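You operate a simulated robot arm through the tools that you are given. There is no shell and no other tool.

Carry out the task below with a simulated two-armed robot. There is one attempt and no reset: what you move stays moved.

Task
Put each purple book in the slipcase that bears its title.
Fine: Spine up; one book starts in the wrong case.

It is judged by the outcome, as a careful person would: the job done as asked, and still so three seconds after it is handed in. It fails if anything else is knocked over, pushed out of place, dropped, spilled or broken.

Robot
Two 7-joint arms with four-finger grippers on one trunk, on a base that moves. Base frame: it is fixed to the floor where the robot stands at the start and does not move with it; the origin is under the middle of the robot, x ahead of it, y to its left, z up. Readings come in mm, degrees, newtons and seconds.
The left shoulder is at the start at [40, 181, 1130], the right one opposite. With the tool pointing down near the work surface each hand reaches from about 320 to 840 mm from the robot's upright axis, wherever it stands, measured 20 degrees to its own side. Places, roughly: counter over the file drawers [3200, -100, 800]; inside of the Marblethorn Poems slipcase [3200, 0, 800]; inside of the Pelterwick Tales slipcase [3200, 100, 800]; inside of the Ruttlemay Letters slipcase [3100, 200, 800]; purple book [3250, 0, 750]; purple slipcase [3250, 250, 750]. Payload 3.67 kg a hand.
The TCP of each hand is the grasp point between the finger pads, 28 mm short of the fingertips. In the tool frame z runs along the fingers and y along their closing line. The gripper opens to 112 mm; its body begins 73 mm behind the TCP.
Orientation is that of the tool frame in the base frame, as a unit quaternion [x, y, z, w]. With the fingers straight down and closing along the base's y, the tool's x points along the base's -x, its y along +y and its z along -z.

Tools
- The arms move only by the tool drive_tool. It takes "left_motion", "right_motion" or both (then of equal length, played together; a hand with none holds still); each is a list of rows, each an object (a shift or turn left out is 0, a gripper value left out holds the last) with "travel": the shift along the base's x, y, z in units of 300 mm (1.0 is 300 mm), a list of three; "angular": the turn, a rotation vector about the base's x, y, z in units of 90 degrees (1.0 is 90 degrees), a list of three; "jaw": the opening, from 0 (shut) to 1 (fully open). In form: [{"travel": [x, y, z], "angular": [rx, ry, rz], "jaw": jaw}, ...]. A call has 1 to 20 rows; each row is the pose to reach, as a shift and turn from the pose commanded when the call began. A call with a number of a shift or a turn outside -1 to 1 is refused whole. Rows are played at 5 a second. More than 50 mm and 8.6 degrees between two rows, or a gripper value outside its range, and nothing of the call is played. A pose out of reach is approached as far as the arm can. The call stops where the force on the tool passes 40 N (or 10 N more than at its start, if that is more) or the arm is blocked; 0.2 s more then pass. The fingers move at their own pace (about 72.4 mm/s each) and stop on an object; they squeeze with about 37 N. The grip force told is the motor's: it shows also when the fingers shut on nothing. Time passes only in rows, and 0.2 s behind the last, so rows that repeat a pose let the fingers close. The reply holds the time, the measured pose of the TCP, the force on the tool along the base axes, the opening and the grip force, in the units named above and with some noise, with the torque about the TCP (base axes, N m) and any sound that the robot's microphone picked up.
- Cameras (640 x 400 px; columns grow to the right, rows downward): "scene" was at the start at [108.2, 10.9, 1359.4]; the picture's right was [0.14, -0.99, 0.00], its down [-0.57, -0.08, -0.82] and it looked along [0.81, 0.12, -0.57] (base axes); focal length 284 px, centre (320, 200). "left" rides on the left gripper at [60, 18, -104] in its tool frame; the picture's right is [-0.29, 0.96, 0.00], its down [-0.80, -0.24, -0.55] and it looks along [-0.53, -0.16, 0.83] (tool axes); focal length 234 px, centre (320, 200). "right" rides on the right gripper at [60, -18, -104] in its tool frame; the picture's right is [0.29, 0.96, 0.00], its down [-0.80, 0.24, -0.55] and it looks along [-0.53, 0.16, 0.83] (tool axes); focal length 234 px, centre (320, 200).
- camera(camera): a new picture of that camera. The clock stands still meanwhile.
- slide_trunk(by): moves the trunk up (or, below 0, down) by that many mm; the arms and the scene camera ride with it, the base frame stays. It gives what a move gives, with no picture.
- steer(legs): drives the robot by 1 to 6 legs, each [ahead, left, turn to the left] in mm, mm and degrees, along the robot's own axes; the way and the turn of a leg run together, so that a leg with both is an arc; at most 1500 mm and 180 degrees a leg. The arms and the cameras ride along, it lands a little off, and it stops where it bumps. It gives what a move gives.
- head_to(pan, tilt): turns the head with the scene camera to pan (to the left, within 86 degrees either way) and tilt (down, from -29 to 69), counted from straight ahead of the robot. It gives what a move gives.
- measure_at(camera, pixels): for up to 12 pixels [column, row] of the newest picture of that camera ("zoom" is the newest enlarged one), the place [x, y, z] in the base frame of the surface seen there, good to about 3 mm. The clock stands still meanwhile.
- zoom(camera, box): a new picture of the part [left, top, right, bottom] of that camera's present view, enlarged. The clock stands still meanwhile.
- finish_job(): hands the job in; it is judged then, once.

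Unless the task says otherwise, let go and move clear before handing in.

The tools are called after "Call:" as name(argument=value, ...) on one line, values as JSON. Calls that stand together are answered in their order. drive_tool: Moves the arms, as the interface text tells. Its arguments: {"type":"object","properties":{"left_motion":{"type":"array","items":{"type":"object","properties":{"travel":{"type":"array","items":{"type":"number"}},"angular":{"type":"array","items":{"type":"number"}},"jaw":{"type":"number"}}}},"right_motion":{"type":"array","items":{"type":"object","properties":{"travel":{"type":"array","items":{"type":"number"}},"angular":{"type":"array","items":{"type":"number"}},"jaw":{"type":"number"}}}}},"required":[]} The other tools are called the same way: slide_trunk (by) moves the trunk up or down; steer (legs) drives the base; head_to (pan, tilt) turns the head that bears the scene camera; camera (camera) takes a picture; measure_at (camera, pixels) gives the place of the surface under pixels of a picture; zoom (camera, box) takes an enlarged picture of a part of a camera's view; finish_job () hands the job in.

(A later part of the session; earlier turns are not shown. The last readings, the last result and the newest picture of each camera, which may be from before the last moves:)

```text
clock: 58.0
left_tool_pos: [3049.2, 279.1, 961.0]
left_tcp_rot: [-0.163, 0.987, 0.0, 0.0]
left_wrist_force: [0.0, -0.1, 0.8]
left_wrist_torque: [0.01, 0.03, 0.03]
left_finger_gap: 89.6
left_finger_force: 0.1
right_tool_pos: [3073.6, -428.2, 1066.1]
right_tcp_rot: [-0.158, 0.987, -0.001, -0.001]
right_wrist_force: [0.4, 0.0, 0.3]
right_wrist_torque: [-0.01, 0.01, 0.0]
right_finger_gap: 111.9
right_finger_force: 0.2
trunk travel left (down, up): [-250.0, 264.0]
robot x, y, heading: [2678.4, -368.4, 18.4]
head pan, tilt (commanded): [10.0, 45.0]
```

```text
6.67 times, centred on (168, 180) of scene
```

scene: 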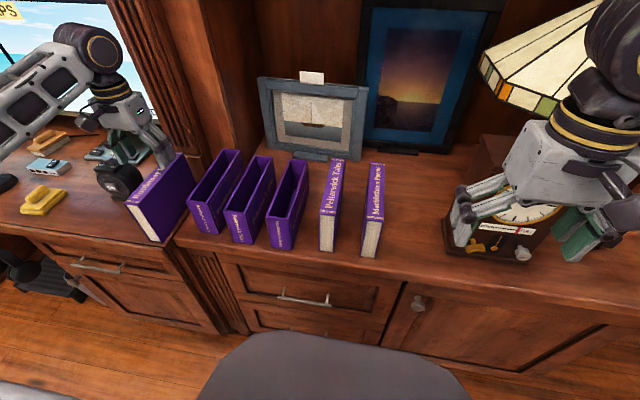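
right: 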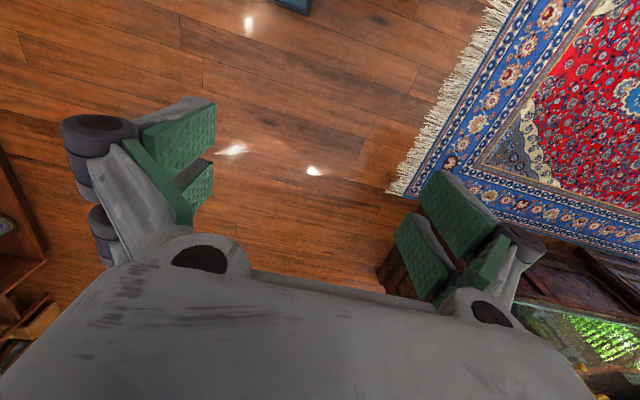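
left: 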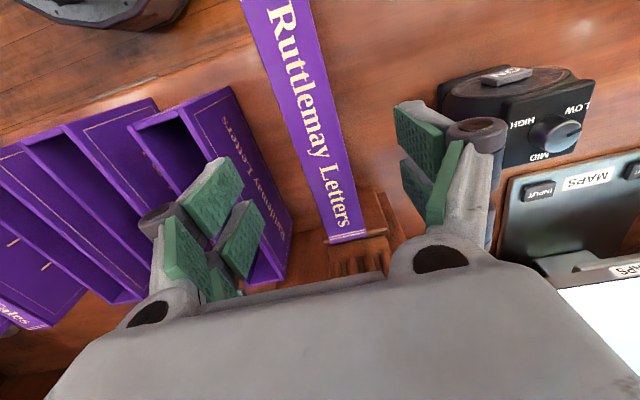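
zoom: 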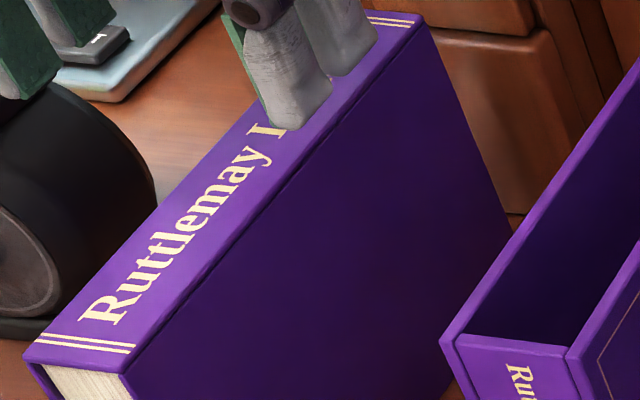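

Call:
zoom(camera="scene", box=[176, 145, 272, 205])

Call:
measure_at(camera="zoom", pixels=[[104, 334], [152, 267], [199, 200], [247, 133], [295, 66], [225, 346], [269, 277], [313, 209], [357, 141], [401, 72], [140, 378], [370, 31]])

Call:
zoom(camera="scene", box=[190, 180, 222, 200])

Call:
zoom(camera="scene", box=[215, 145, 247, 165])

```text
6.67 times, centred on (224, 175) of scene
```

zoom: 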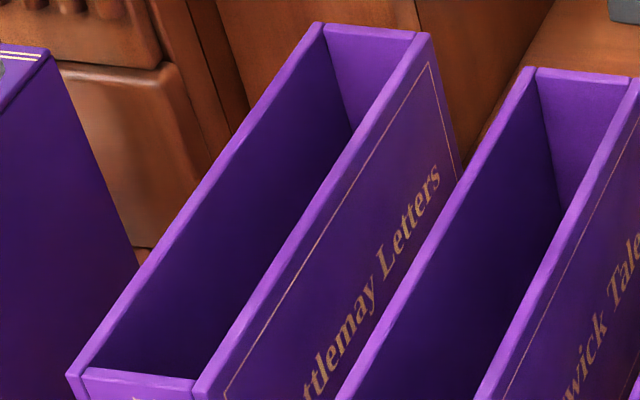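

```text
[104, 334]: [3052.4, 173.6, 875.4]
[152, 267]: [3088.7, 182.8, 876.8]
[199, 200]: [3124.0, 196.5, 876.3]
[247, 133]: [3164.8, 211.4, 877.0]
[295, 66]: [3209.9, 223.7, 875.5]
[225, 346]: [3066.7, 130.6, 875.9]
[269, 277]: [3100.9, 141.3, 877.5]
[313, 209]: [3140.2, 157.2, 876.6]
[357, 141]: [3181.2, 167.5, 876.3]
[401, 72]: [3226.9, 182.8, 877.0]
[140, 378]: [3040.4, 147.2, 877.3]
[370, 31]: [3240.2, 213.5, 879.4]
```

```text
16.00 times, centred on (206, 190) of scene
```

zoom: 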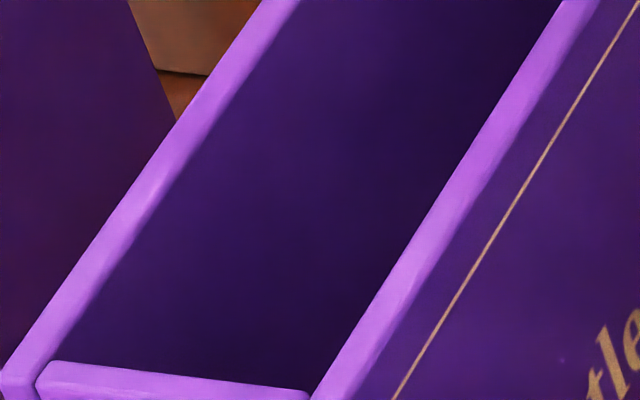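

```text
16.00 times, centred on (231, 155) of scene
```

zoom: 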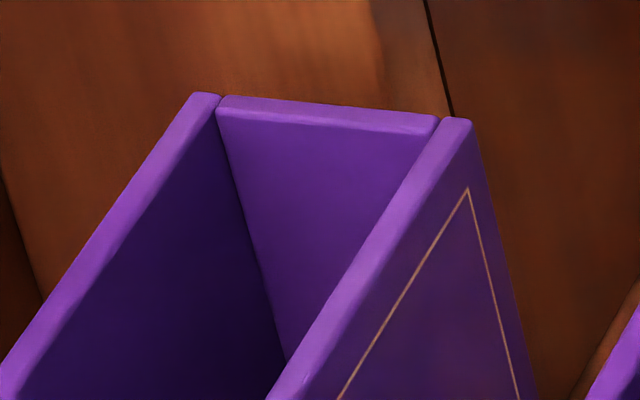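

Case walls: left centre lat −799.6, right −844.1 (mid −821.8, yaw ≈18.3°), front s≈2931.5, back s≈3142 (mid s≈3036.7). Now I'll measure the standing book the same way.

Call:
zoom(camera="scene", box=[120, 150, 216, 210])

Call:
measure_at(camera="zoom", pixels=[[35, 356], [80, 362], [130, 368], [60, 305], [120, 240], [180, 175], [160, 338], [230, 250], [300, 165], [395, 18], [415, 25], [380, 14]])

Call:
measure_at(camera="left", pixels=[[250, 10], [306, 10], [275, 80], [320, 80], [300, 150], [338, 150], [330, 236], [362, 232], [346, 236], [290, 40], [310, 110], [330, 190]])

```text
6.67 times, centred on (168, 180) of scene
```

zoom: 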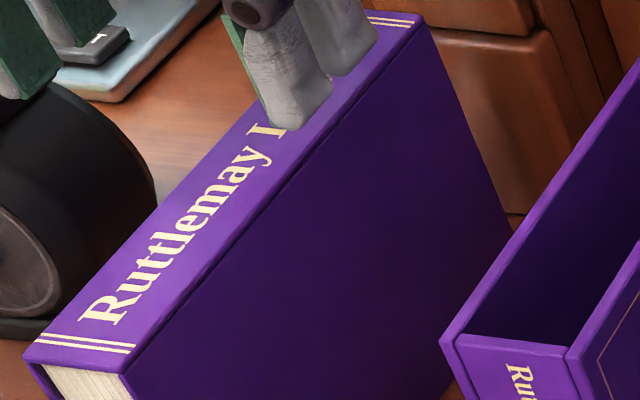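

```text
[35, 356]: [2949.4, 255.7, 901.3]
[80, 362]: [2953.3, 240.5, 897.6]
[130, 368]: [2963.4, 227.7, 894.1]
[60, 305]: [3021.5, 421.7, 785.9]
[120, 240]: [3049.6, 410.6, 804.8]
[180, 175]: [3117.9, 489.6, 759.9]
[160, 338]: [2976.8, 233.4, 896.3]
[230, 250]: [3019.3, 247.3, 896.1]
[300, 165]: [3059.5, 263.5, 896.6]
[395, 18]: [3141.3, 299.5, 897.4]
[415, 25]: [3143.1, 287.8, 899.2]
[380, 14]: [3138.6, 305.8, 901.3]
```

```text
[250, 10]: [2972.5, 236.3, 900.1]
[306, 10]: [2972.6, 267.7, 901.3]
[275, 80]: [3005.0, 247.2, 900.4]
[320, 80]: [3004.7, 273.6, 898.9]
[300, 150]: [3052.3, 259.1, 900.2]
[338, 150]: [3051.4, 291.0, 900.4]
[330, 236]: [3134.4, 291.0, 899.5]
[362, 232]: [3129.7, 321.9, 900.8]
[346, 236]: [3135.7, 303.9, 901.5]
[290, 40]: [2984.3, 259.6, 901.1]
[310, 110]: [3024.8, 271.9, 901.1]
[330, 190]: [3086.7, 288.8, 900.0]
```

The book is level, centre s≈2977, lat≈−699.7, length ≈197. I'll shift 4 mm toward me, descend to TCP z≈901 (shallow grip on its centre) and close.

Call:
drive_tool(left_motion=[{"travel": [-0.0127, -0.0042, -0.05]}, {"travel": [-0.0127, -0.0042, -0.12]}, {"travel": [-0.0127, -0.0042, -0.17]}, {"travel": [-0.0127, -0.0042, -0.2]}, {"travel": [-0.0127, -0.0042, -0.2], "jaw": 0.5}, {"travel": [-0.0127, -0.0042, -0.2], "jaw": 0.25}, {"travel": [-0.0127, -0.0042, -0.2], "jaw": 0.0}, {"travel": [-0.0127, -0.0042, -0.2], "jaw": 0.0}, {"travel": [-0.0127, -0.0042, -0.2], "jaw": 0.0}])

Call:
zoom(camera="scene", box=[100, 110, 228, 230])

```text
clock: 60.0
left_tool_pos: [3045.0, 278.0, 900.9]
left_tcp_rot: [-0.162, 0.987, 0.001, 0.0]
left_wrist_force: [0.2, -0.9, 0.2]
left_wrist_torque: [-0.06, -0.18, 0.05]
left_finger_gap: 35.9
left_finger_force: 37.0
right_tool_pos: [3073.3, -429.0, 1066.6]
right_tcp_rot: [-0.158, 0.987, 0.0, 0.0]
right_wrist_force: [-0.2, -0.3, -0.1]
right_wrist_torque: [0.03, 0.02, 0.03]
right_finger_gap: 111.8
right_finger_force: 0.1
trunk travel left (down, up): [-250.0, 264.0]
robot x, y, heading: [2674.8, -365.1, 18.3]
head pan, tilt (commanded): [10.0, 45.0]
```

```text
3.33 times, centred on (164, 170) of scene
```

zoom: 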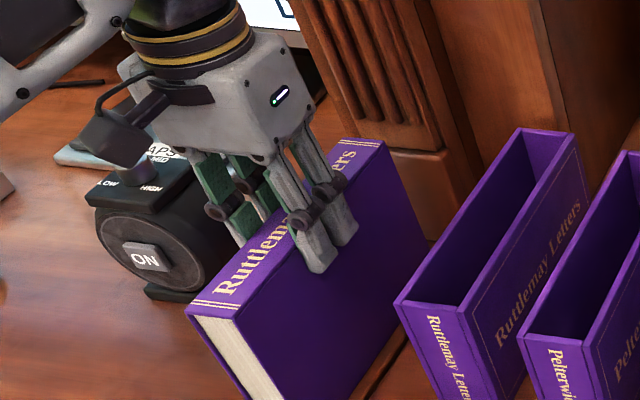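

Gripped at 35.9 mm, level. I'll lift 150 mm, go right 122 mm and back 60 mm to sit over the case, stopping just above the rim.

Call:
drive_tool(left_motion=[{"travel": [0, 0, 0.06]}, {"travel": [0, 0, 0.2]}, {"travel": [0, 0, 0.35]}, {"travel": [0, 0, 0.5]}, {"travel": [0.043, -0.129, 0.5]}, {"travel": [0.0856, -0.2575, 0.5]}, {"travel": [0.128, -0.386, 0.5]}, {"travel": [0.2224, -0.3546, 0.5]}, {"travel": [0.3173, -0.3233, 0.5]}, {"travel": [0.3173, -0.3233, 0.45]}, {"travel": [0.3173, -0.3233, 0.41]}, {"travel": [0.3173, -0.3233, 0.41]}])

Call:
zoom(camera="scene", box=[176, 170, 240, 210])

Call:
zoom(camera="scene", box=[200, 130, 264, 170])

Call:
zoom(camera="scene", box=[160, 100, 288, 220])

```text
clock: 62.6
left_tool_pos: [3139.8, 179.0, 1021.0]
left_tcp_rot: [-0.162, 0.987, 0.0, 0.0]
left_wrist_force: [0.2, 0.2, -6.4]
left_wrist_torque: [-0.02, 0.02, 0.01]
left_finger_gap: 35.8
left_finger_force: 36.5
right_tool_pos: [3074.1, -427.1, 1066.5]
right_tcp_rot: [-0.158, 0.987, 0.0, 0.001]
right_wrist_force: [-0.6, -0.4, -0.1]
right_wrist_torque: [0.02, -0.08, -0.01]
right_finger_gap: 111.8
right_finger_force: 0.1
trunk travel left (down, up): [-250.0, 264.0]
robot x, y, heading: [2679.3, -365.4, 18.2]
head pan, tilt (commanded): [10.0, 45.0]
```

```text
10.00 times, centred on (208, 190) of scene
```

zoom: 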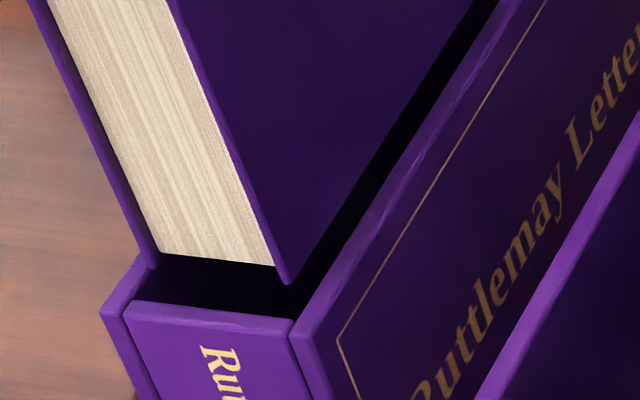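

```text
10.00 times, centred on (232, 150) of scene
```

zoom: 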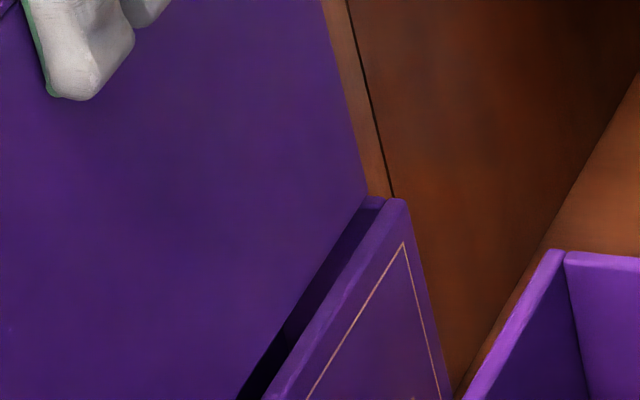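

```text
3.33 times, centred on (224, 160) of scene
```

zoom: 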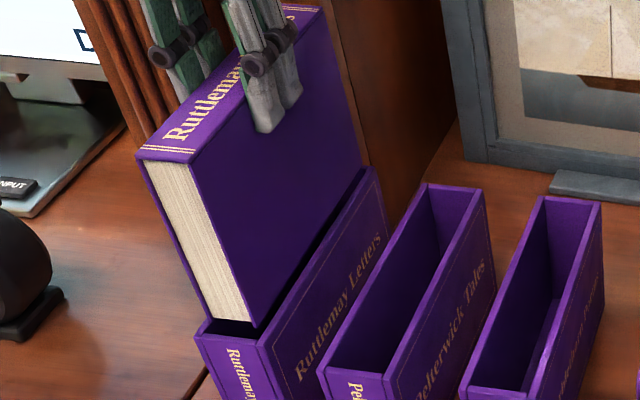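

TCP is over the case. I'll measure bottom-edge points of the book and the walls to determine exact height above the rim and the front/rear margins.

Call:
zoom(camera="scene", box=[176, 170, 240, 210])

Call:
measure_at(camera="zoom", pixels=[[170, 245], [220, 252], [265, 258], [150, 255], [288, 276], [300, 250], [340, 180], [200, 310], [260, 318], [117, 305], [305, 320], [400, 175]])

Call:
measure_at(camera="left", pixels=[[320, 200]])

Call:
camera(camera="left")

```text
10.00 times, centred on (208, 190) of scene
```

zoom: 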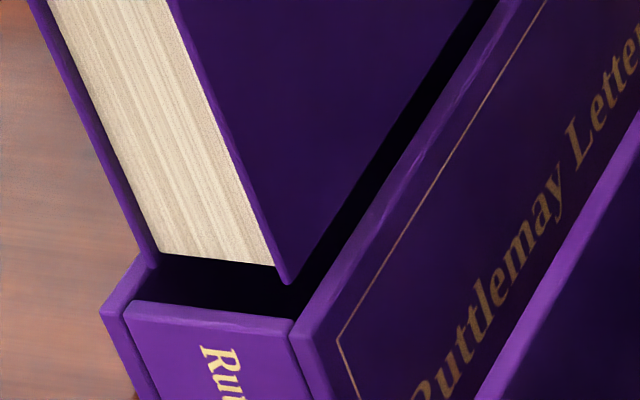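

```text
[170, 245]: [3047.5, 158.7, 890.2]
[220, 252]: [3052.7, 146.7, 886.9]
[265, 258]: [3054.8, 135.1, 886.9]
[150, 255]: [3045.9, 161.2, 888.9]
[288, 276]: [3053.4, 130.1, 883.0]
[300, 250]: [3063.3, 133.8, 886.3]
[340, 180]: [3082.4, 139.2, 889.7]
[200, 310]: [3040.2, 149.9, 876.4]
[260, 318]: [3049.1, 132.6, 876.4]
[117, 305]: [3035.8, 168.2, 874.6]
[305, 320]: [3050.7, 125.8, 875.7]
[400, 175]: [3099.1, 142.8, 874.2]
```

```text
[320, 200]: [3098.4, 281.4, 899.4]
```

```text
taken
```

left: 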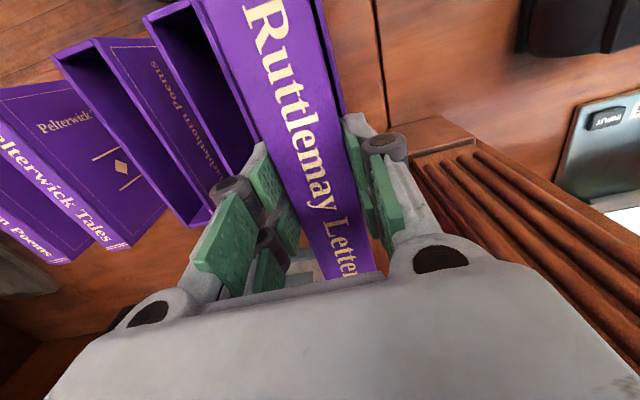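

Bottom is ~6 mm above the rim; margins: front ≈5, rear ≈3, right ≈1.7, left ≈3 mm, yaw matched. I'll nudge 1 mm forward (toward me) and 0.7 mm left, then lower 15 mm.

Call:
drive_tool(left_motion=[{"travel": [-0.0039, 0.0012, 0]}, {"travel": [-0.0039, 0.0012, -0.01]}, {"travel": [-0.0039, 0.0012, -0.02]}, {"travel": [-0.0039, 0.0012, -0.03]}, {"travel": [-0.0039, 0.0012, -0.04]}, {"travel": [-0.0039, 0.0012, -0.05]}])

Call:
zoom(camera="scene", box=[160, 100, 288, 220])

Call:
zoom(camera="scene", box=[176, 170, 240, 210])

```text
clock: 64.0
left_tool_pos: [3137.8, 180.2, 1007.4]
left_tcp_rot: [-0.162, 0.987, -0.001, -0.001]
left_wrist_force: [-0.2, -0.2, -6.0]
left_wrist_torque: [0.0, 0.06, 0.0]
left_finger_gap: 36.0
left_finger_force: 36.8
right_tool_pos: [3074.2, -427.6, 1066.9]
right_tcp_rot: [-0.158, 0.987, 0.0, -0.001]
right_wrist_force: [0.3, 0.0, -0.1]
right_wrist_torque: [-0.04, 0.04, -0.03]
right_finger_gap: 112.1
right_finger_force: 0.0
trunk travel left (down, up): [-250.0, 264.0]
robot x, y, heading: [2678.3, -366.1, 18.2]
head pan, tilt (commanded): [10.0, 45.0]
```

```text
3.33 times, centred on (224, 160) of scene
```

zoom: 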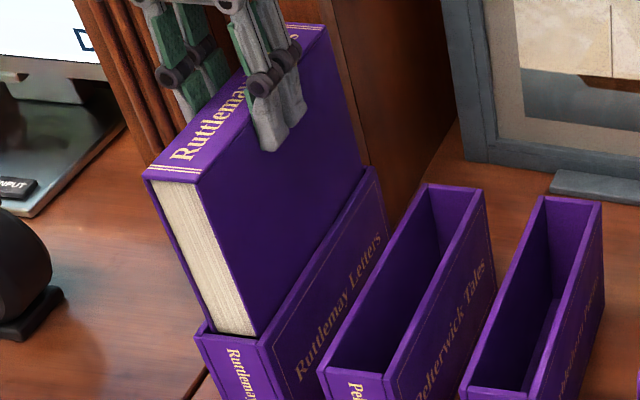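

```text
10.00 times, centred on (208, 190) of scene
```

zoom: 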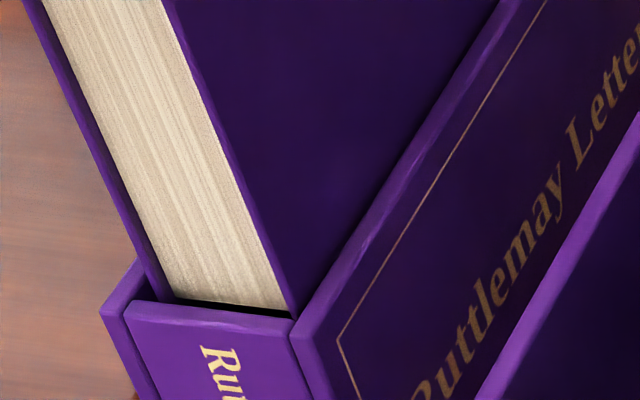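

The bottom is inside the case with no contact force. Continuing down in steps.

Call:
drive_tool(left_motion=[{"travel": [0, 0, -0.02]}, {"travel": [0, 0, -0.04]}, {"travel": [0, 0, -0.06]}, {"travel": [0, 0, -0.08]}, {"travel": [0, 0, -0.1]}])

Call:
zoom(camera="scene", box=[160, 100, 288, 220])

```text
clock: 65.2
left_tool_pos: [3138.7, 181.0, 977.8]
left_tcp_rot: [-0.162, 0.987, 0.001, 0.0]
left_wrist_force: [0.3, 0.0, -6.1]
left_wrist_torque: [-0.04, 0.04, 0.01]
left_finger_gap: 36.0
left_finger_force: 36.8
right_tool_pos: [3073.9, -427.5, 1066.9]
right_tcp_rot: [-0.159, 0.987, 0.0, -0.001]
right_wrist_force: [0.2, -0.3, 0.4]
right_wrist_torque: [0.01, -0.01, -0.01]
right_finger_gap: 112.1
right_finger_force: 0.1
trunk travel left (down, up): [-250.0, 264.0]
robot x, y, heading: [2676.2, -367.8, 18.2]
head pan, tilt (commanded): [10.0, 45.0]
```

```text
3.33 times, centred on (224, 160) of scene
```

zoom: 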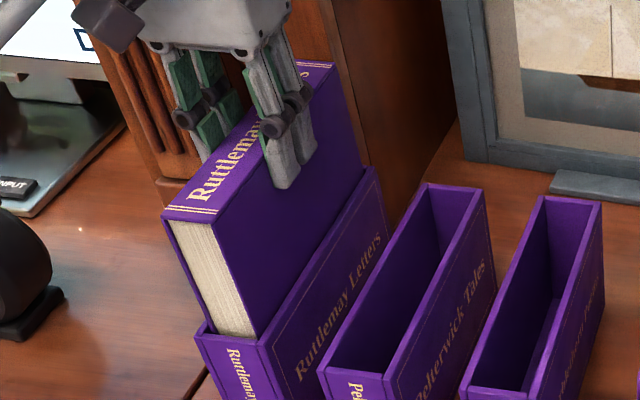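

No contact at all so far. I'll lower another 66 mm to just above the case floor.

Call:
drive_tool(left_motion=[{"travel": [0, 0, -0.03]}, {"travel": [0, 0, -0.06]}, {"travel": [0, 0, -0.09]}, {"travel": [0, 0, -0.12]}, {"travel": [0, 0, -0.15]}, {"travel": [0, 0, -0.18]}, {"travel": [0, 0, -0.2]}, {"travel": [0, 0, -0.22]}])

Call:
zoom(camera="scene", box=[160, 110, 288, 230])

```text
clock: 67.0
left_tool_pos: [3138.7, 182.3, 910.3]
left_tcp_rot: [-0.162, 0.987, 0.0, 0.001]
left_wrist_force: [0.0, 0.4, -6.6]
left_wrist_torque: [-0.01, 0.01, 0.0]
left_finger_gap: 35.7
left_finger_force: 37.3
right_tool_pos: [3073.7, -426.9, 1066.4]
right_tcp_rot: [-0.158, 0.987, 0.0, -0.001]
right_wrist_force: [0.4, -0.6, -0.2]
right_wrist_torque: [0.0, -0.01, 0.0]
right_finger_gap: 112.0
right_finger_force: 0.1
trunk travel left (down, up): [-250.0, 264.0]
robot x, y, heading: [2675.7, -368.4, 18.0]
head pan, tilt (commanded): [10.0, 45.0]
```

```text
3.33 times, centred on (224, 170) of scene
```

zoom: 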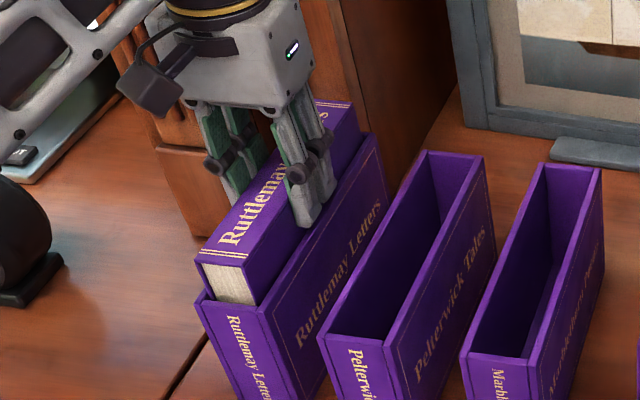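

The book is nearly seated (4 mm above the floor). Before releasing I'll use it to ease the case ~15 mm back toward me to its original place in the row.

Call:
drive_tool(left_motion=[{"travel": [-0.01, -0.0033, 0]}, {"travel": [-0.02, -0.0067, 0]}, {"travel": [-0.03, -0.01, 0]}, {"travel": [-0.04, -0.0133, 0]}, {"travel": [-0.05, -0.0167, 0]}, {"travel": [-0.06, -0.02, 0]}, {"travel": [-0.06, -0.02, 0]}])

Call:
camera(camera="scene")

Call:
zoom(camera="scene", box=[160, 120, 320, 260])

```text
clock: 68.6
left_tool_pos: [3120.1, 175.0, 911.1]
left_tcp_rot: [-0.163, 0.987, 0.001, -0.001]
left_wrist_force: [-0.5, 0.3, -6.7]
left_wrist_torque: [-0.01, -0.04, 0.01]
left_finger_gap: 35.8
left_finger_force: 36.8
right_tool_pos: [3073.1, -427.8, 1067.3]
right_tcp_rot: [-0.158, 0.987, 0.0, 0.0]
right_wrist_force: [-0.4, -0.4, -0.9]
right_wrist_torque: [-0.01, 0.02, -0.02]
right_finger_gap: 111.8
right_finger_force: 0.1
trunk travel left (down, up): [-250.0, 264.0]
robot x, y, heading: [2674.5, -367.9, 18.2]
head pan, tilt (commanded): [10.0, 45.0]
```

```text
taken
```

scene: 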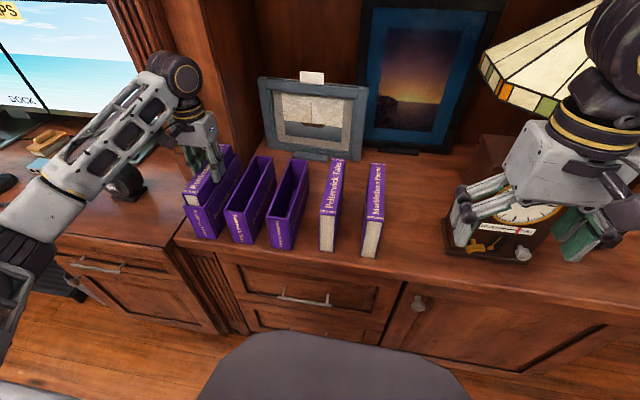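

```text
2.86 times, centred on (240, 190) of scene
```

zoom: 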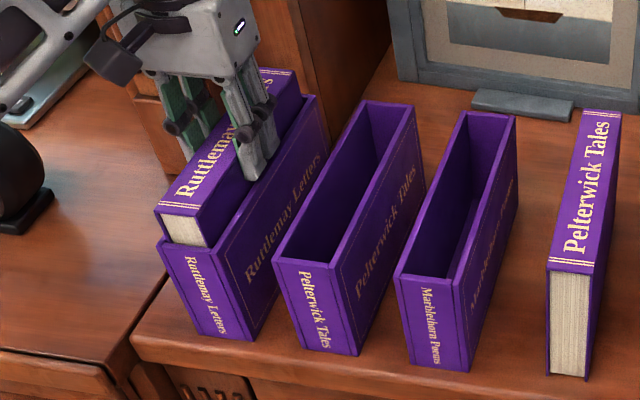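

The case has moved forward in line with the others (front corner back near pixel (184,204)). I'll measure its front against its neighbours.

Call:
measure_at(camera="zoom", pixels=[[163, 242], [224, 252], [276, 262], [335, 270], [398, 279], [455, 287], [190, 250], [185, 240], [240, 330], [345, 345]])

```text
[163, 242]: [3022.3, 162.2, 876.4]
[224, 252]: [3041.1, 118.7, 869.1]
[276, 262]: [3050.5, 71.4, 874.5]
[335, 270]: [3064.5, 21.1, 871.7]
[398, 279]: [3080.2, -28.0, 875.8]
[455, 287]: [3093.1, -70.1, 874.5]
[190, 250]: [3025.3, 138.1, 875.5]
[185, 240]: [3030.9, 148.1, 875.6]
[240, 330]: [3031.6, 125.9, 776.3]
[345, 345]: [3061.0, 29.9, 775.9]
```

The case front (s≈2914–2919) lines up with its neighbours again. I'll re-centre 3 mm, lower 2 mm, and release the book.

Call:
drive_tool(left_motion=[{"travel": [0.009, 0.003, 0]}, {"travel": [0.009, 0.003, -0.008]}, {"travel": [0.009, 0.003, -0.008], "jaw": 0.4}, {"travel": [0.009, 0.003, -0.008], "jaw": 0.6}, {"travel": [0.009, 0.003, -0.008], "jaw": 0.7}, {"travel": [0.009, 0.003, 0.05], "jaw": 0.7}, {"travel": [0.009, 0.003, 0.2], "jaw": 0.7}, {"travel": [0.009, 0.003, 0.35], "jaw": 0.7}, {"travel": [0.009, 0.003, 0.45], "jaw": 0.7}])

Call:
zoom(camera="scene", box=[160, 120, 320, 260])

```text
clock: 70.6
left_tool_pos: [3124.5, 175.1, 1050.5]
left_tcp_rot: [-0.162, 0.987, 0.0, 0.0]
left_wrist_force: [-0.2, -0.1, 0.2]
left_wrist_torque: [0.0, -0.02, 0.0]
left_finger_gap: 78.5
left_finger_force: 0.1
right_tool_pos: [3072.8, -429.1, 1066.4]
right_tcp_rot: [-0.158, 0.987, 0.0, 0.0]
right_wrist_force: [0.7, -0.5, -0.4]
right_wrist_torque: [0.03, 0.01, -0.01]
right_finger_gap: 112.0
right_finger_force: 0.0
trunk travel left (down, up): [-250.0, 264.0]
robot x, y, heading: [2680.5, -366.1, 18.5]
head pan, tilt (commanded): [10.0, 45.0]
```

```text
2.86 times, centred on (240, 190) of scene
```

zoom: 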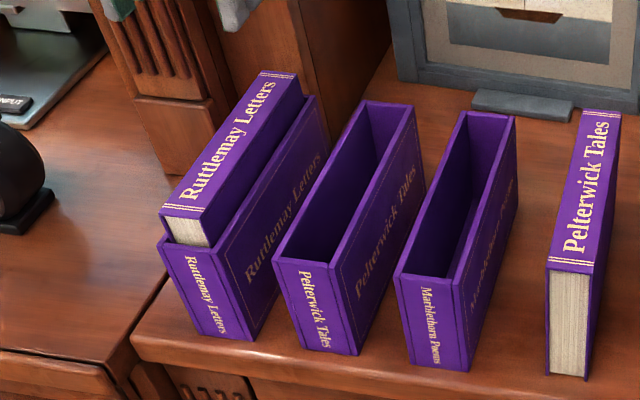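

Ruttlemay Letters is fully seated. Next, the Pelterwick Tales book: I'll measure its case opening and the loose book accurately.

Call:
zoom(camera="scene", box=[212, 153, 308, 213])

```text
6.67 times, centred on (260, 183) of scene
```

zoom: 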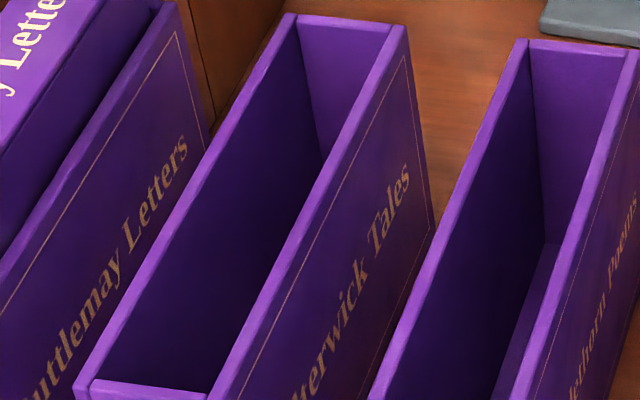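

Call:
measure_at(camera="zoom", pixels=[[108, 348], [149, 275], [190, 203], [231, 131], [272, 58], [233, 356], [270, 283], [306, 211], [343, 139], [380, 66], [150, 389], [345, 22]])

Call:
measure_at(camera="zoom", pixels=[[128, 312], [210, 167], [251, 95], [252, 319], [325, 175], [361, 103], [120, 385], [185, 393], [320, 20], [370, 25], [540, 290], [520, 360]])

Call:
zoom(camera="scene", box=[300, 145, 396, 265])

```text
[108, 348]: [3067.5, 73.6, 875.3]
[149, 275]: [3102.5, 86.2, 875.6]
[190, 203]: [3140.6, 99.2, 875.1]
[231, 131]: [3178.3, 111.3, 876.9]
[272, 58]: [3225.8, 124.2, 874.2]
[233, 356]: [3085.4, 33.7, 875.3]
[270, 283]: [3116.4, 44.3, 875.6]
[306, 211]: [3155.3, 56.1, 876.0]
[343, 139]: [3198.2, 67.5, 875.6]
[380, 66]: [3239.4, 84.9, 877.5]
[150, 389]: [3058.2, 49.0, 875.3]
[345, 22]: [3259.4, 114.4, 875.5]
```

```text
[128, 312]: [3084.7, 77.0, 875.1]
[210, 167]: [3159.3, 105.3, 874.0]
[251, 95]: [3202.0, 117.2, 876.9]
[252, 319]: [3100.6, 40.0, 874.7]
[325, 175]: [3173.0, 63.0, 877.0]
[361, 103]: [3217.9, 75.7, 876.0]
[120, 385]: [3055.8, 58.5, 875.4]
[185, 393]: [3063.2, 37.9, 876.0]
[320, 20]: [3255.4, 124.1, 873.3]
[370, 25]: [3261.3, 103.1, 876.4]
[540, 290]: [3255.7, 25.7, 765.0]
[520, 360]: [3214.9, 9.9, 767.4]
```

```text
3.33 times, centred on (348, 205) of scene
```

zoom: 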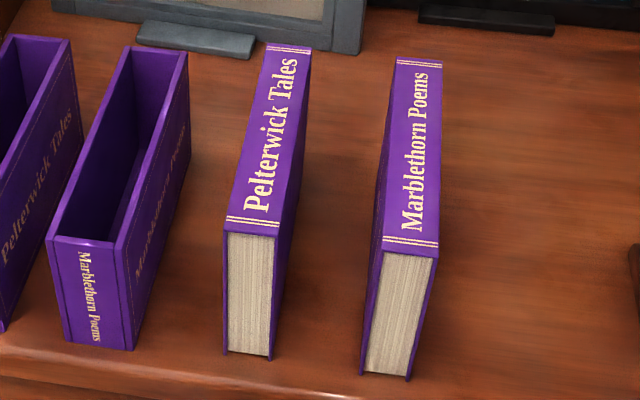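

Pelterwick case: mid lat −920.4, mid s 3023, yaw ≈18.1°. Now I'll measure the Pelterwick book's spine edges at higher zoom.

Call:
zoom(camera="scene", box=[292, 156, 388, 216])

```text
6.67 times, centred on (340, 186) of scene
```

zoom: 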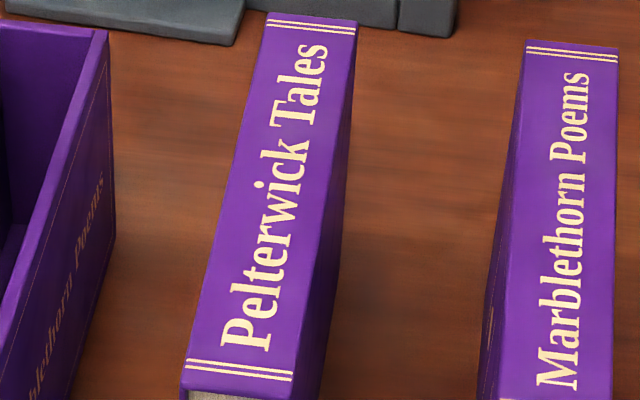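

Call:
measure_at(camera="zoom", pixels=[[191, 350], [214, 250], [238, 150], [261, 50], [298, 350], [316, 250], [333, 150], [350, 50], [210, 388], [270, 393], [290, 17], [335, 20]])

Call:
measure_at(camera="zoom", pixels=[[202, 300], [226, 200], [249, 100], [307, 300], [324, 200], [341, 100], [535, 100], [615, 100], [520, 200], [612, 200], [503, 330], [608, 330]])

```text
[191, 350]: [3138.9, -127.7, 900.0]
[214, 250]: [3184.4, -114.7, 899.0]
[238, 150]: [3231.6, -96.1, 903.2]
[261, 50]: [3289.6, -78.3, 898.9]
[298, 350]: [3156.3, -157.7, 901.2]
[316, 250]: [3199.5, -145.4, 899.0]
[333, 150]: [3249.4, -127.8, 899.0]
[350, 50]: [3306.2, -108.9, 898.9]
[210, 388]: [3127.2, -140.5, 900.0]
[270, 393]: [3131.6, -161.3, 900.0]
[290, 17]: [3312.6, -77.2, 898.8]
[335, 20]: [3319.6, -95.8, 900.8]
```

```text
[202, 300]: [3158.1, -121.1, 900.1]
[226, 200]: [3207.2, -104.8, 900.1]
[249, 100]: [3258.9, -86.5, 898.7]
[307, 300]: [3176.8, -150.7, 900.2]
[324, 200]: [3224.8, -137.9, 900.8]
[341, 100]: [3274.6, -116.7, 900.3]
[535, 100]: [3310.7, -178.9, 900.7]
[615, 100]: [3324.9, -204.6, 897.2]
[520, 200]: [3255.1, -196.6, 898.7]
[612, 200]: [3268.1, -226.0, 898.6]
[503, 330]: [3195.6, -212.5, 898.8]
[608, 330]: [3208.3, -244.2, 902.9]
```

Pelterwick book: mid lat ≈−1129, mid s ≈3020, yaw ≈18.4°. I'll carry the open left hand over it at z≈1050 and then down to z≈960 to check.

Call:
drive_tool(left_motion=[{"travel": [0.0464, -0.139, 0]}, {"travel": [0.0928, -0.278, 0]}, {"travel": [0.1392, -0.417, 0]}, {"travel": [0.1856, -0.556, 0]}, {"travel": [0.232, -0.695, 0]}, {"travel": [0.2784, -0.834, 0]}, {"travel": [0.3247, -0.973, 0], "angular": [0, 0, -0.0033]}, {"travel": [0.3247, -0.973, -0.15], "angular": [0, 0, -0.0033], "jaw": 0.8}, {"travel": [0.3247, -0.973, -0.3], "angular": [0, 0, -0.0033], "jaw": 0.8}, {"travel": [0.3247, -0.973, -0.3], "angular": [0, 0, -0.0033], "jaw": 0.8}])

Call:
camera(camera="left")

Call:
camera(camera="scene")

```text
clock: 72.8
left_tool_pos: [3220.9, -117.8, 959.0]
left_tcp_rot: [-0.161, 0.987, 0.0, 0.0]
left_wrist_force: [-0.4, -0.2, 0.1]
left_wrist_torque: [0.01, 0.0, -0.01]
left_finger_gap: 89.4
left_finger_force: 0.1
right_tool_pos: [3073.2, -428.4, 1065.9]
right_tcp_rot: [-0.158, 0.987, -0.001, 0.0]
right_wrist_force: [-1.2, 0.1, 0.3]
right_wrist_torque: [0.0, -0.01, 0.0]
right_finger_gap: 111.9
right_finger_force: 0.1
trunk travel left (down, up): [-250.0, 264.0]
robot x, y, heading: [2678.3, -367.3, 18.2]
head pan, tilt (commanded): [10.0, 45.0]
```

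```text
taken
```

left: 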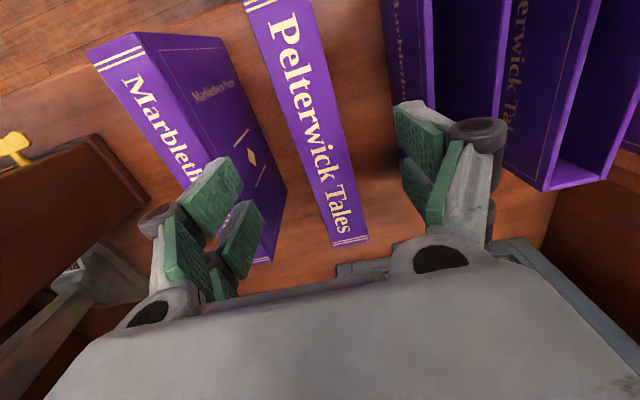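

```text
taken
```

scene: 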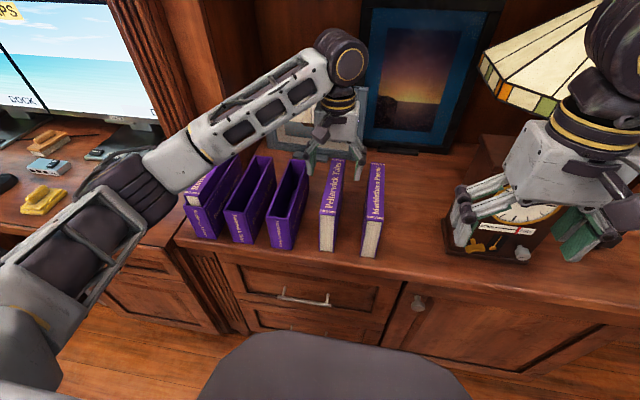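

The fingers straddle the Pelterwick spine centrally (same picture as the good Ruttlemay grip). I'll descend to TCP z≈901 and close.

Call:
drive_tool(left_motion=[{"travel": [0, 0, -0.08]}, {"travel": [0, 0, -0.15]}, {"travel": [0, 0, -0.193]}, {"travel": [0, 0, -0.193]}, {"travel": [0, 0, -0.193], "jaw": 0.5}, {"travel": [0, 0, -0.193], "jaw": 0.25}, {"travel": [0, 0, -0.193], "jaw": 0.0}, {"travel": [0, 0, -0.193], "jaw": 0.0}, {"travel": [0, 0, -0.193], "jaw": 0.0}])

Call:
zoom(camera="scene", box=[270, 110, 398, 230])

```text
clock: 74.8
left_tool_pos: [3220.0, -116.4, 900.2]
left_tcp_rot: [-0.16, 0.987, -0.001, 0.0]
left_wrist_force: [0.1, -0.2, 0.7]
left_wrist_torque: [0.04, -0.14, -0.24]
left_finger_gap: 36.1
left_finger_force: 36.8
right_tool_pos: [3075.0, -427.7, 1067.2]
right_tcp_rot: [-0.159, 0.987, 0.0, -0.001]
right_wrist_force: [-0.3, -0.1, -0.2]
right_wrist_torque: [-0.02, 0.0, 0.01]
right_finger_gap: 112.2
right_finger_force: 0.1
trunk travel left (down, up): [-250.0, 264.0]
robot x, y, heading: [2681.1, -365.1, 18.3]
head pan, tilt (commanded): [10.0, 45.0]
```

```text
3.33 times, centred on (334, 170) of scene
```

zoom: 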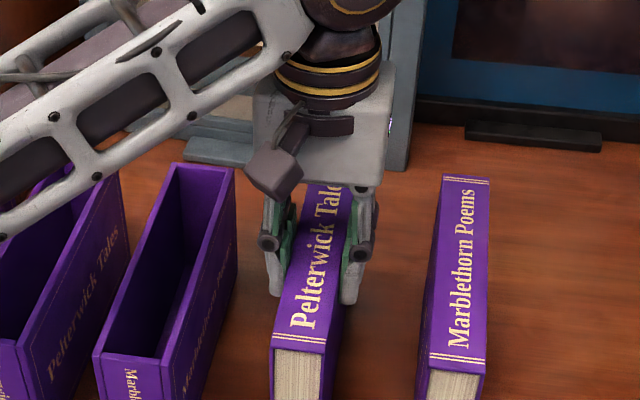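

Gripped (36.1 mm). I'll lift 150 mm, carry it 209 mm left over the Marblethorn case to the Pelterwick case, and stop just above the rim.

Call:
drive_tool(left_motion=[{"travel": [0, 0, 0.06]}, {"travel": [0, 0, 0.2]}, {"travel": [0, 0, 0.35]}, {"travel": [0, 0, 0.5]}, {"travel": [-0.0425, 0.1327, 0.5]}, {"travel": [-0.0851, 0.2653, 0.5]}, {"travel": [-0.1276, 0.398, 0.5]}, {"travel": [-0.1702, 0.5306, 0.5]}, {"travel": [-0.2127, 0.6633, 0.5], "angular": [0, 0, -0.0022]}, {"travel": [-0.2127, 0.6633, 0.46], "angular": [0, 0, -0.0022]}, {"travel": [-0.2127, 0.6633, 0.42], "angular": [0, 0, -0.0022]}, {"travel": [-0.2127, 0.6633, 0.42], "angular": [0, 0, -0.0022]}])

Call:
zoom(camera="scene", box=[200, 115, 328, 235])

Call:
zoom(camera="scene", box=[240, 138, 304, 178])

Call:
zoom(camera="scene", box=[212, 180, 276, 220])

```text
clock: 77.4
left_tool_pos: [3157.4, 82.6, 1024.3]
left_tcp_rot: [-0.158, 0.987, -0.001, 0.0]
left_wrist_force: [-1.0, -0.4, -6.3]
left_wrist_torque: [-0.01, 0.04, 0.0]
left_finger_gap: 35.8
left_finger_force: 37.1
right_tool_pos: [3073.6, -427.7, 1067.1]
right_tcp_rot: [-0.159, 0.987, 0.0, -0.001]
right_wrist_force: [0.6, 0.2, -1.0]
right_wrist_torque: [0.03, 0.02, -0.03]
right_finger_gap: 111.9
right_finger_force: 0.1
trunk travel left (down, up): [-250.0, 264.0]
robot x, y, heading: [2678.7, -368.2, 18.4]
head pan, tilt (commanded): [10.0, 45.0]
```

```text
3.33 times, centred on (264, 175) of scene
```

zoom: 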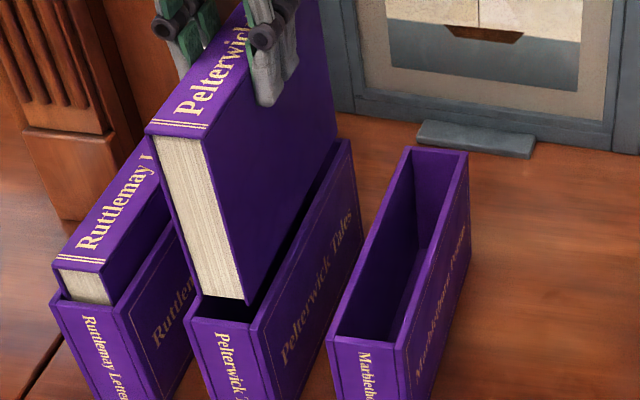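

```text
10.00 times, centred on (272, 158) of scene
```

zoom: 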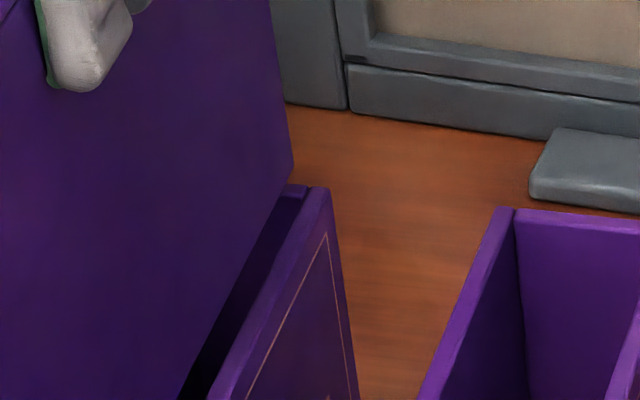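

```text
10.00 times, centred on (244, 200) of scene
```

zoom: 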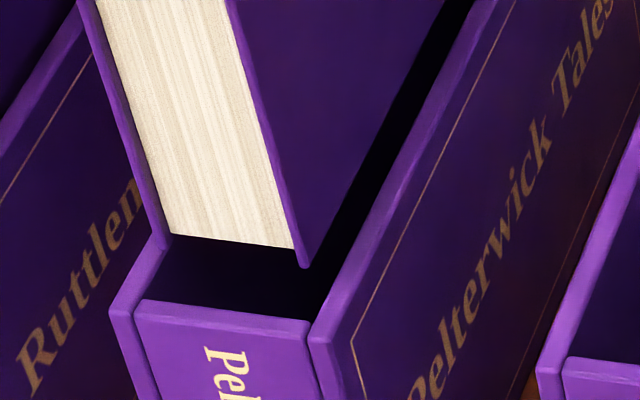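

The book is over the Pelterwick case but looks a few mm too far back. I'll measure the bottom corners and wall tops to quantify height and margins.

Call:
measure_at(camera="zoom", pixels=[[163, 236], [180, 228], [230, 235], [285, 243], [303, 258], [310, 245], [330, 210], [200, 312], [280, 322], [124, 308], [322, 330], [380, 210]])

Call:
zoom(camera="scene", box=[240, 138, 304, 178])

Call:
measure_at(camera="zoom", pixels=[[285, 160], [280, 180], [260, 215], [240, 255], [220, 295], [200, 340], [297, 190], [318, 195], [300, 235], [270, 290], [240, 345], [288, 140]])

```text
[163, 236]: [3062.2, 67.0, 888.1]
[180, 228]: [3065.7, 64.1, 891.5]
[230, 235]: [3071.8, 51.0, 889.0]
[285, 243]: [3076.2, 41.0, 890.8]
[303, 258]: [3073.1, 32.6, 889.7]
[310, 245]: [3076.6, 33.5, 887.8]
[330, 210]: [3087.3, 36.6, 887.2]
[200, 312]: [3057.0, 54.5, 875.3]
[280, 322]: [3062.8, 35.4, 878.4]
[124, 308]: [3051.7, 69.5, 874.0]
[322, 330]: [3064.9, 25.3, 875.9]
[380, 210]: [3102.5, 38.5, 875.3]
```

```text
10.00 times, centred on (272, 158) of scene
```

zoom: 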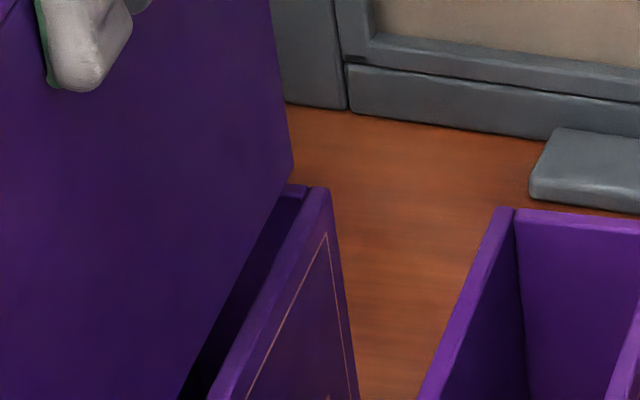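

```text
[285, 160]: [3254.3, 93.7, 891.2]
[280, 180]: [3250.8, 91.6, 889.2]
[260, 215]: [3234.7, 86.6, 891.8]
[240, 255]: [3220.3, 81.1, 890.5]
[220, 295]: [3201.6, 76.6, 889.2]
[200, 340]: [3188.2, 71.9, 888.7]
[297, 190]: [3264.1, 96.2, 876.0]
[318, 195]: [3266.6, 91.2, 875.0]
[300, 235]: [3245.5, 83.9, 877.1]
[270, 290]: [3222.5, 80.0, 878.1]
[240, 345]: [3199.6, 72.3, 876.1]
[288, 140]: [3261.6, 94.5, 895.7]
```

Both methods agree it's too far back (rear margin ≈0 or negative, front 6–10 mm) while laterally centred. I'll shift 4.5 mm toward me and re-check.

Call:
drive_tool(left_motion=[{"travel": [-0.0142, -0.0047, 0]}, {"travel": [-0.0142, -0.0047, -0.01]}, {"travel": [-0.0142, -0.0047, -0.01]}])

Call:
zoom(camera="scene", box=[240, 138, 304, 178])

Call:
zoom(camera="scene", box=[212, 180, 276, 220])

```text
clock: 78.2
left_tool_pos: [3152.9, 81.4, 1021.9]
left_tcp_rot: [-0.158, 0.987, 0.0, -0.001]
left_wrist_force: [0.0, 0.4, -6.5]
left_wrist_torque: [0.0, 0.06, -0.01]
left_finger_gap: 35.6
left_finger_force: 37.3
right_tool_pos: [3073.2, -428.0, 1066.5]
right_tcp_rot: [-0.158, 0.987, 0.0, -0.001]
right_wrist_force: [0.0, -0.2, 0.1]
right_wrist_torque: [-0.01, -0.01, -0.02]
right_finger_gap: 112.1
right_finger_force: 0.0
trunk travel left (down, up): [-250.0, 264.0]
robot x, y, heading: [2679.5, -366.2, 18.3]
head pan, tilt (commanded): [10.0, 45.0]
```

```text
10.00 times, centred on (272, 158) of scene
```

zoom: 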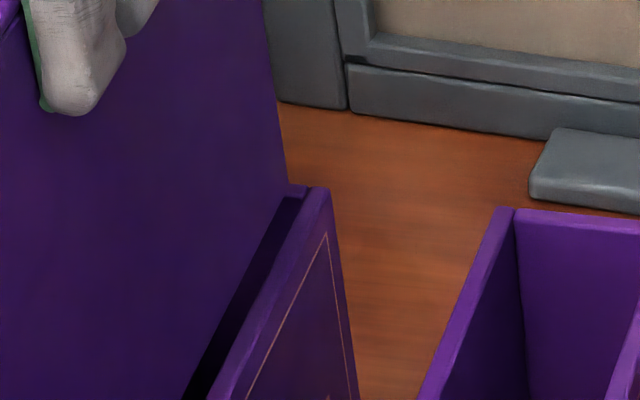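

```text
10.00 times, centred on (244, 200) of scene
```

zoom: 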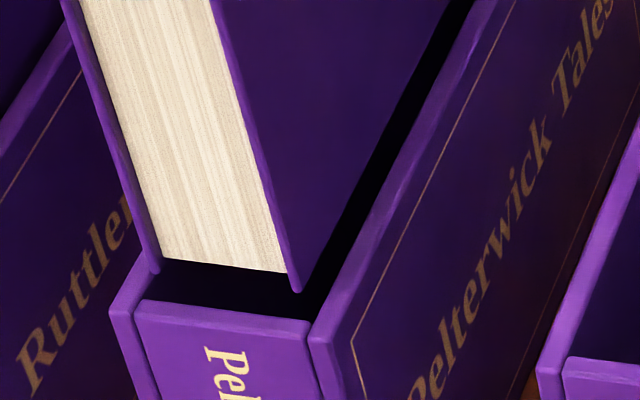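

Now projected margins: front ≈4.3, rear ≈2.4, right ≈3.3, left ≈1.6 mm. I'll nudge 0.8 mm right and lower 15 mm watching force.

Call:
drive_tool(left_motion=[{"travel": [0.0008, -0.0025, 0]}, {"travel": [0.0008, -0.0025, -0.012]}, {"travel": [0.0008, -0.0025, -0.024]}, {"travel": [0.0008, -0.0025, -0.036]}, {"travel": [0.0008, -0.0025, -0.05]}])

Call:
zoom(camera="scene", box=[200, 115, 328, 235])

Call:
zoom(camera="scene", box=[212, 180, 276, 220])

```text
clock: 79.4
left_tool_pos: [3153.5, 80.0, 1007.7]
left_tcp_rot: [-0.158, 0.987, 0.0, -0.001]
left_wrist_force: [-0.9, 0.1, -5.9]
left_wrist_torque: [-0.03, 0.0, -0.02]
left_finger_gap: 35.9
left_finger_force: 36.5
right_tool_pos: [3074.3, -427.7, 1066.0]
right_tcp_rot: [-0.159, 0.987, 0.0, 0.0]
right_wrist_force: [0.0, 0.4, 0.0]
right_wrist_torque: [0.01, -0.01, -0.02]
right_finger_gap: 111.9
right_finger_force: 0.0
trunk travel left (down, up): [-250.0, 264.0]
robot x, y, heading: [2673.7, -364.7, 18.3]
head pan, tilt (commanded): [10.0, 45.0]
```

```text
3.33 times, centred on (264, 175) of scene
```

zoom: 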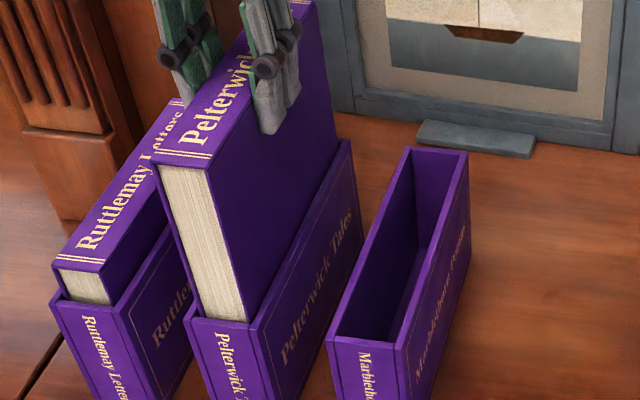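

```text
10.00 times, centred on (244, 200) of scene
```

zoom: 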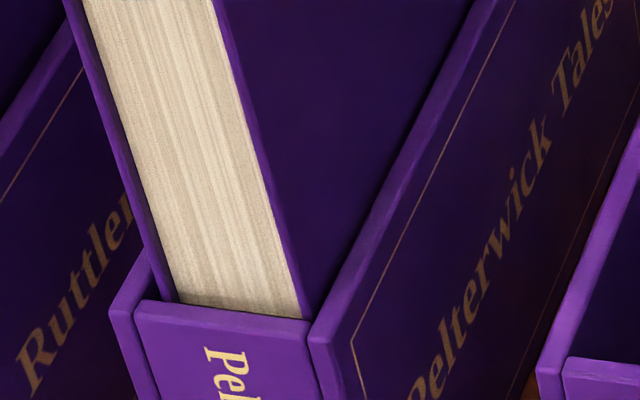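

No contact; the book is ~10 mm inside. I'll continue down 30 mm, then check again.

Call:
drive_tool(left_motion=[{"travel": [0, 0, -0.02]}, {"travel": [0, 0, -0.04]}, {"travel": [0, 0, -0.06]}, {"travel": [0, 0, -0.08]}, {"travel": [0, 0, -0.1]}])

Call:
zoom(camera="scene", box=[200, 115, 328, 235])

```text
clock: 80.6
left_tool_pos: [3152.7, 82.3, 977.0]
left_tcp_rot: [-0.158, 0.987, 0.0, 0.0]
left_wrist_force: [0.1, 0.3, -6.2]
left_wrist_torque: [0.0, 0.06, 0.0]
left_finger_gap: 35.9
left_finger_force: 37.0
right_tool_pos: [3073.7, -427.8, 1066.4]
right_tcp_rot: [-0.158, 0.987, 0.001, -0.001]
right_wrist_force: [-0.2, -0.9, 0.5]
right_wrist_torque: [0.03, 0.0, 0.02]
right_finger_gap: 111.9
right_finger_force: 0.0
trunk travel left (down, up): [-250.0, 264.0]
robot x, y, heading: [2677.7, -369.9, 18.3]
head pan, tilt (commanded): [10.0, 45.0]
```

```text
3.33 times, centred on (264, 175) of scene
```

zoom: 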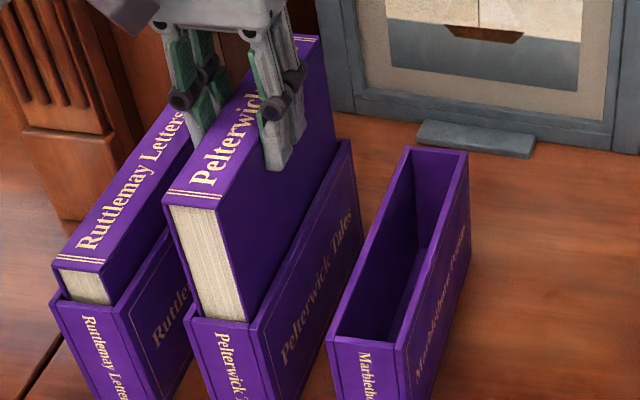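

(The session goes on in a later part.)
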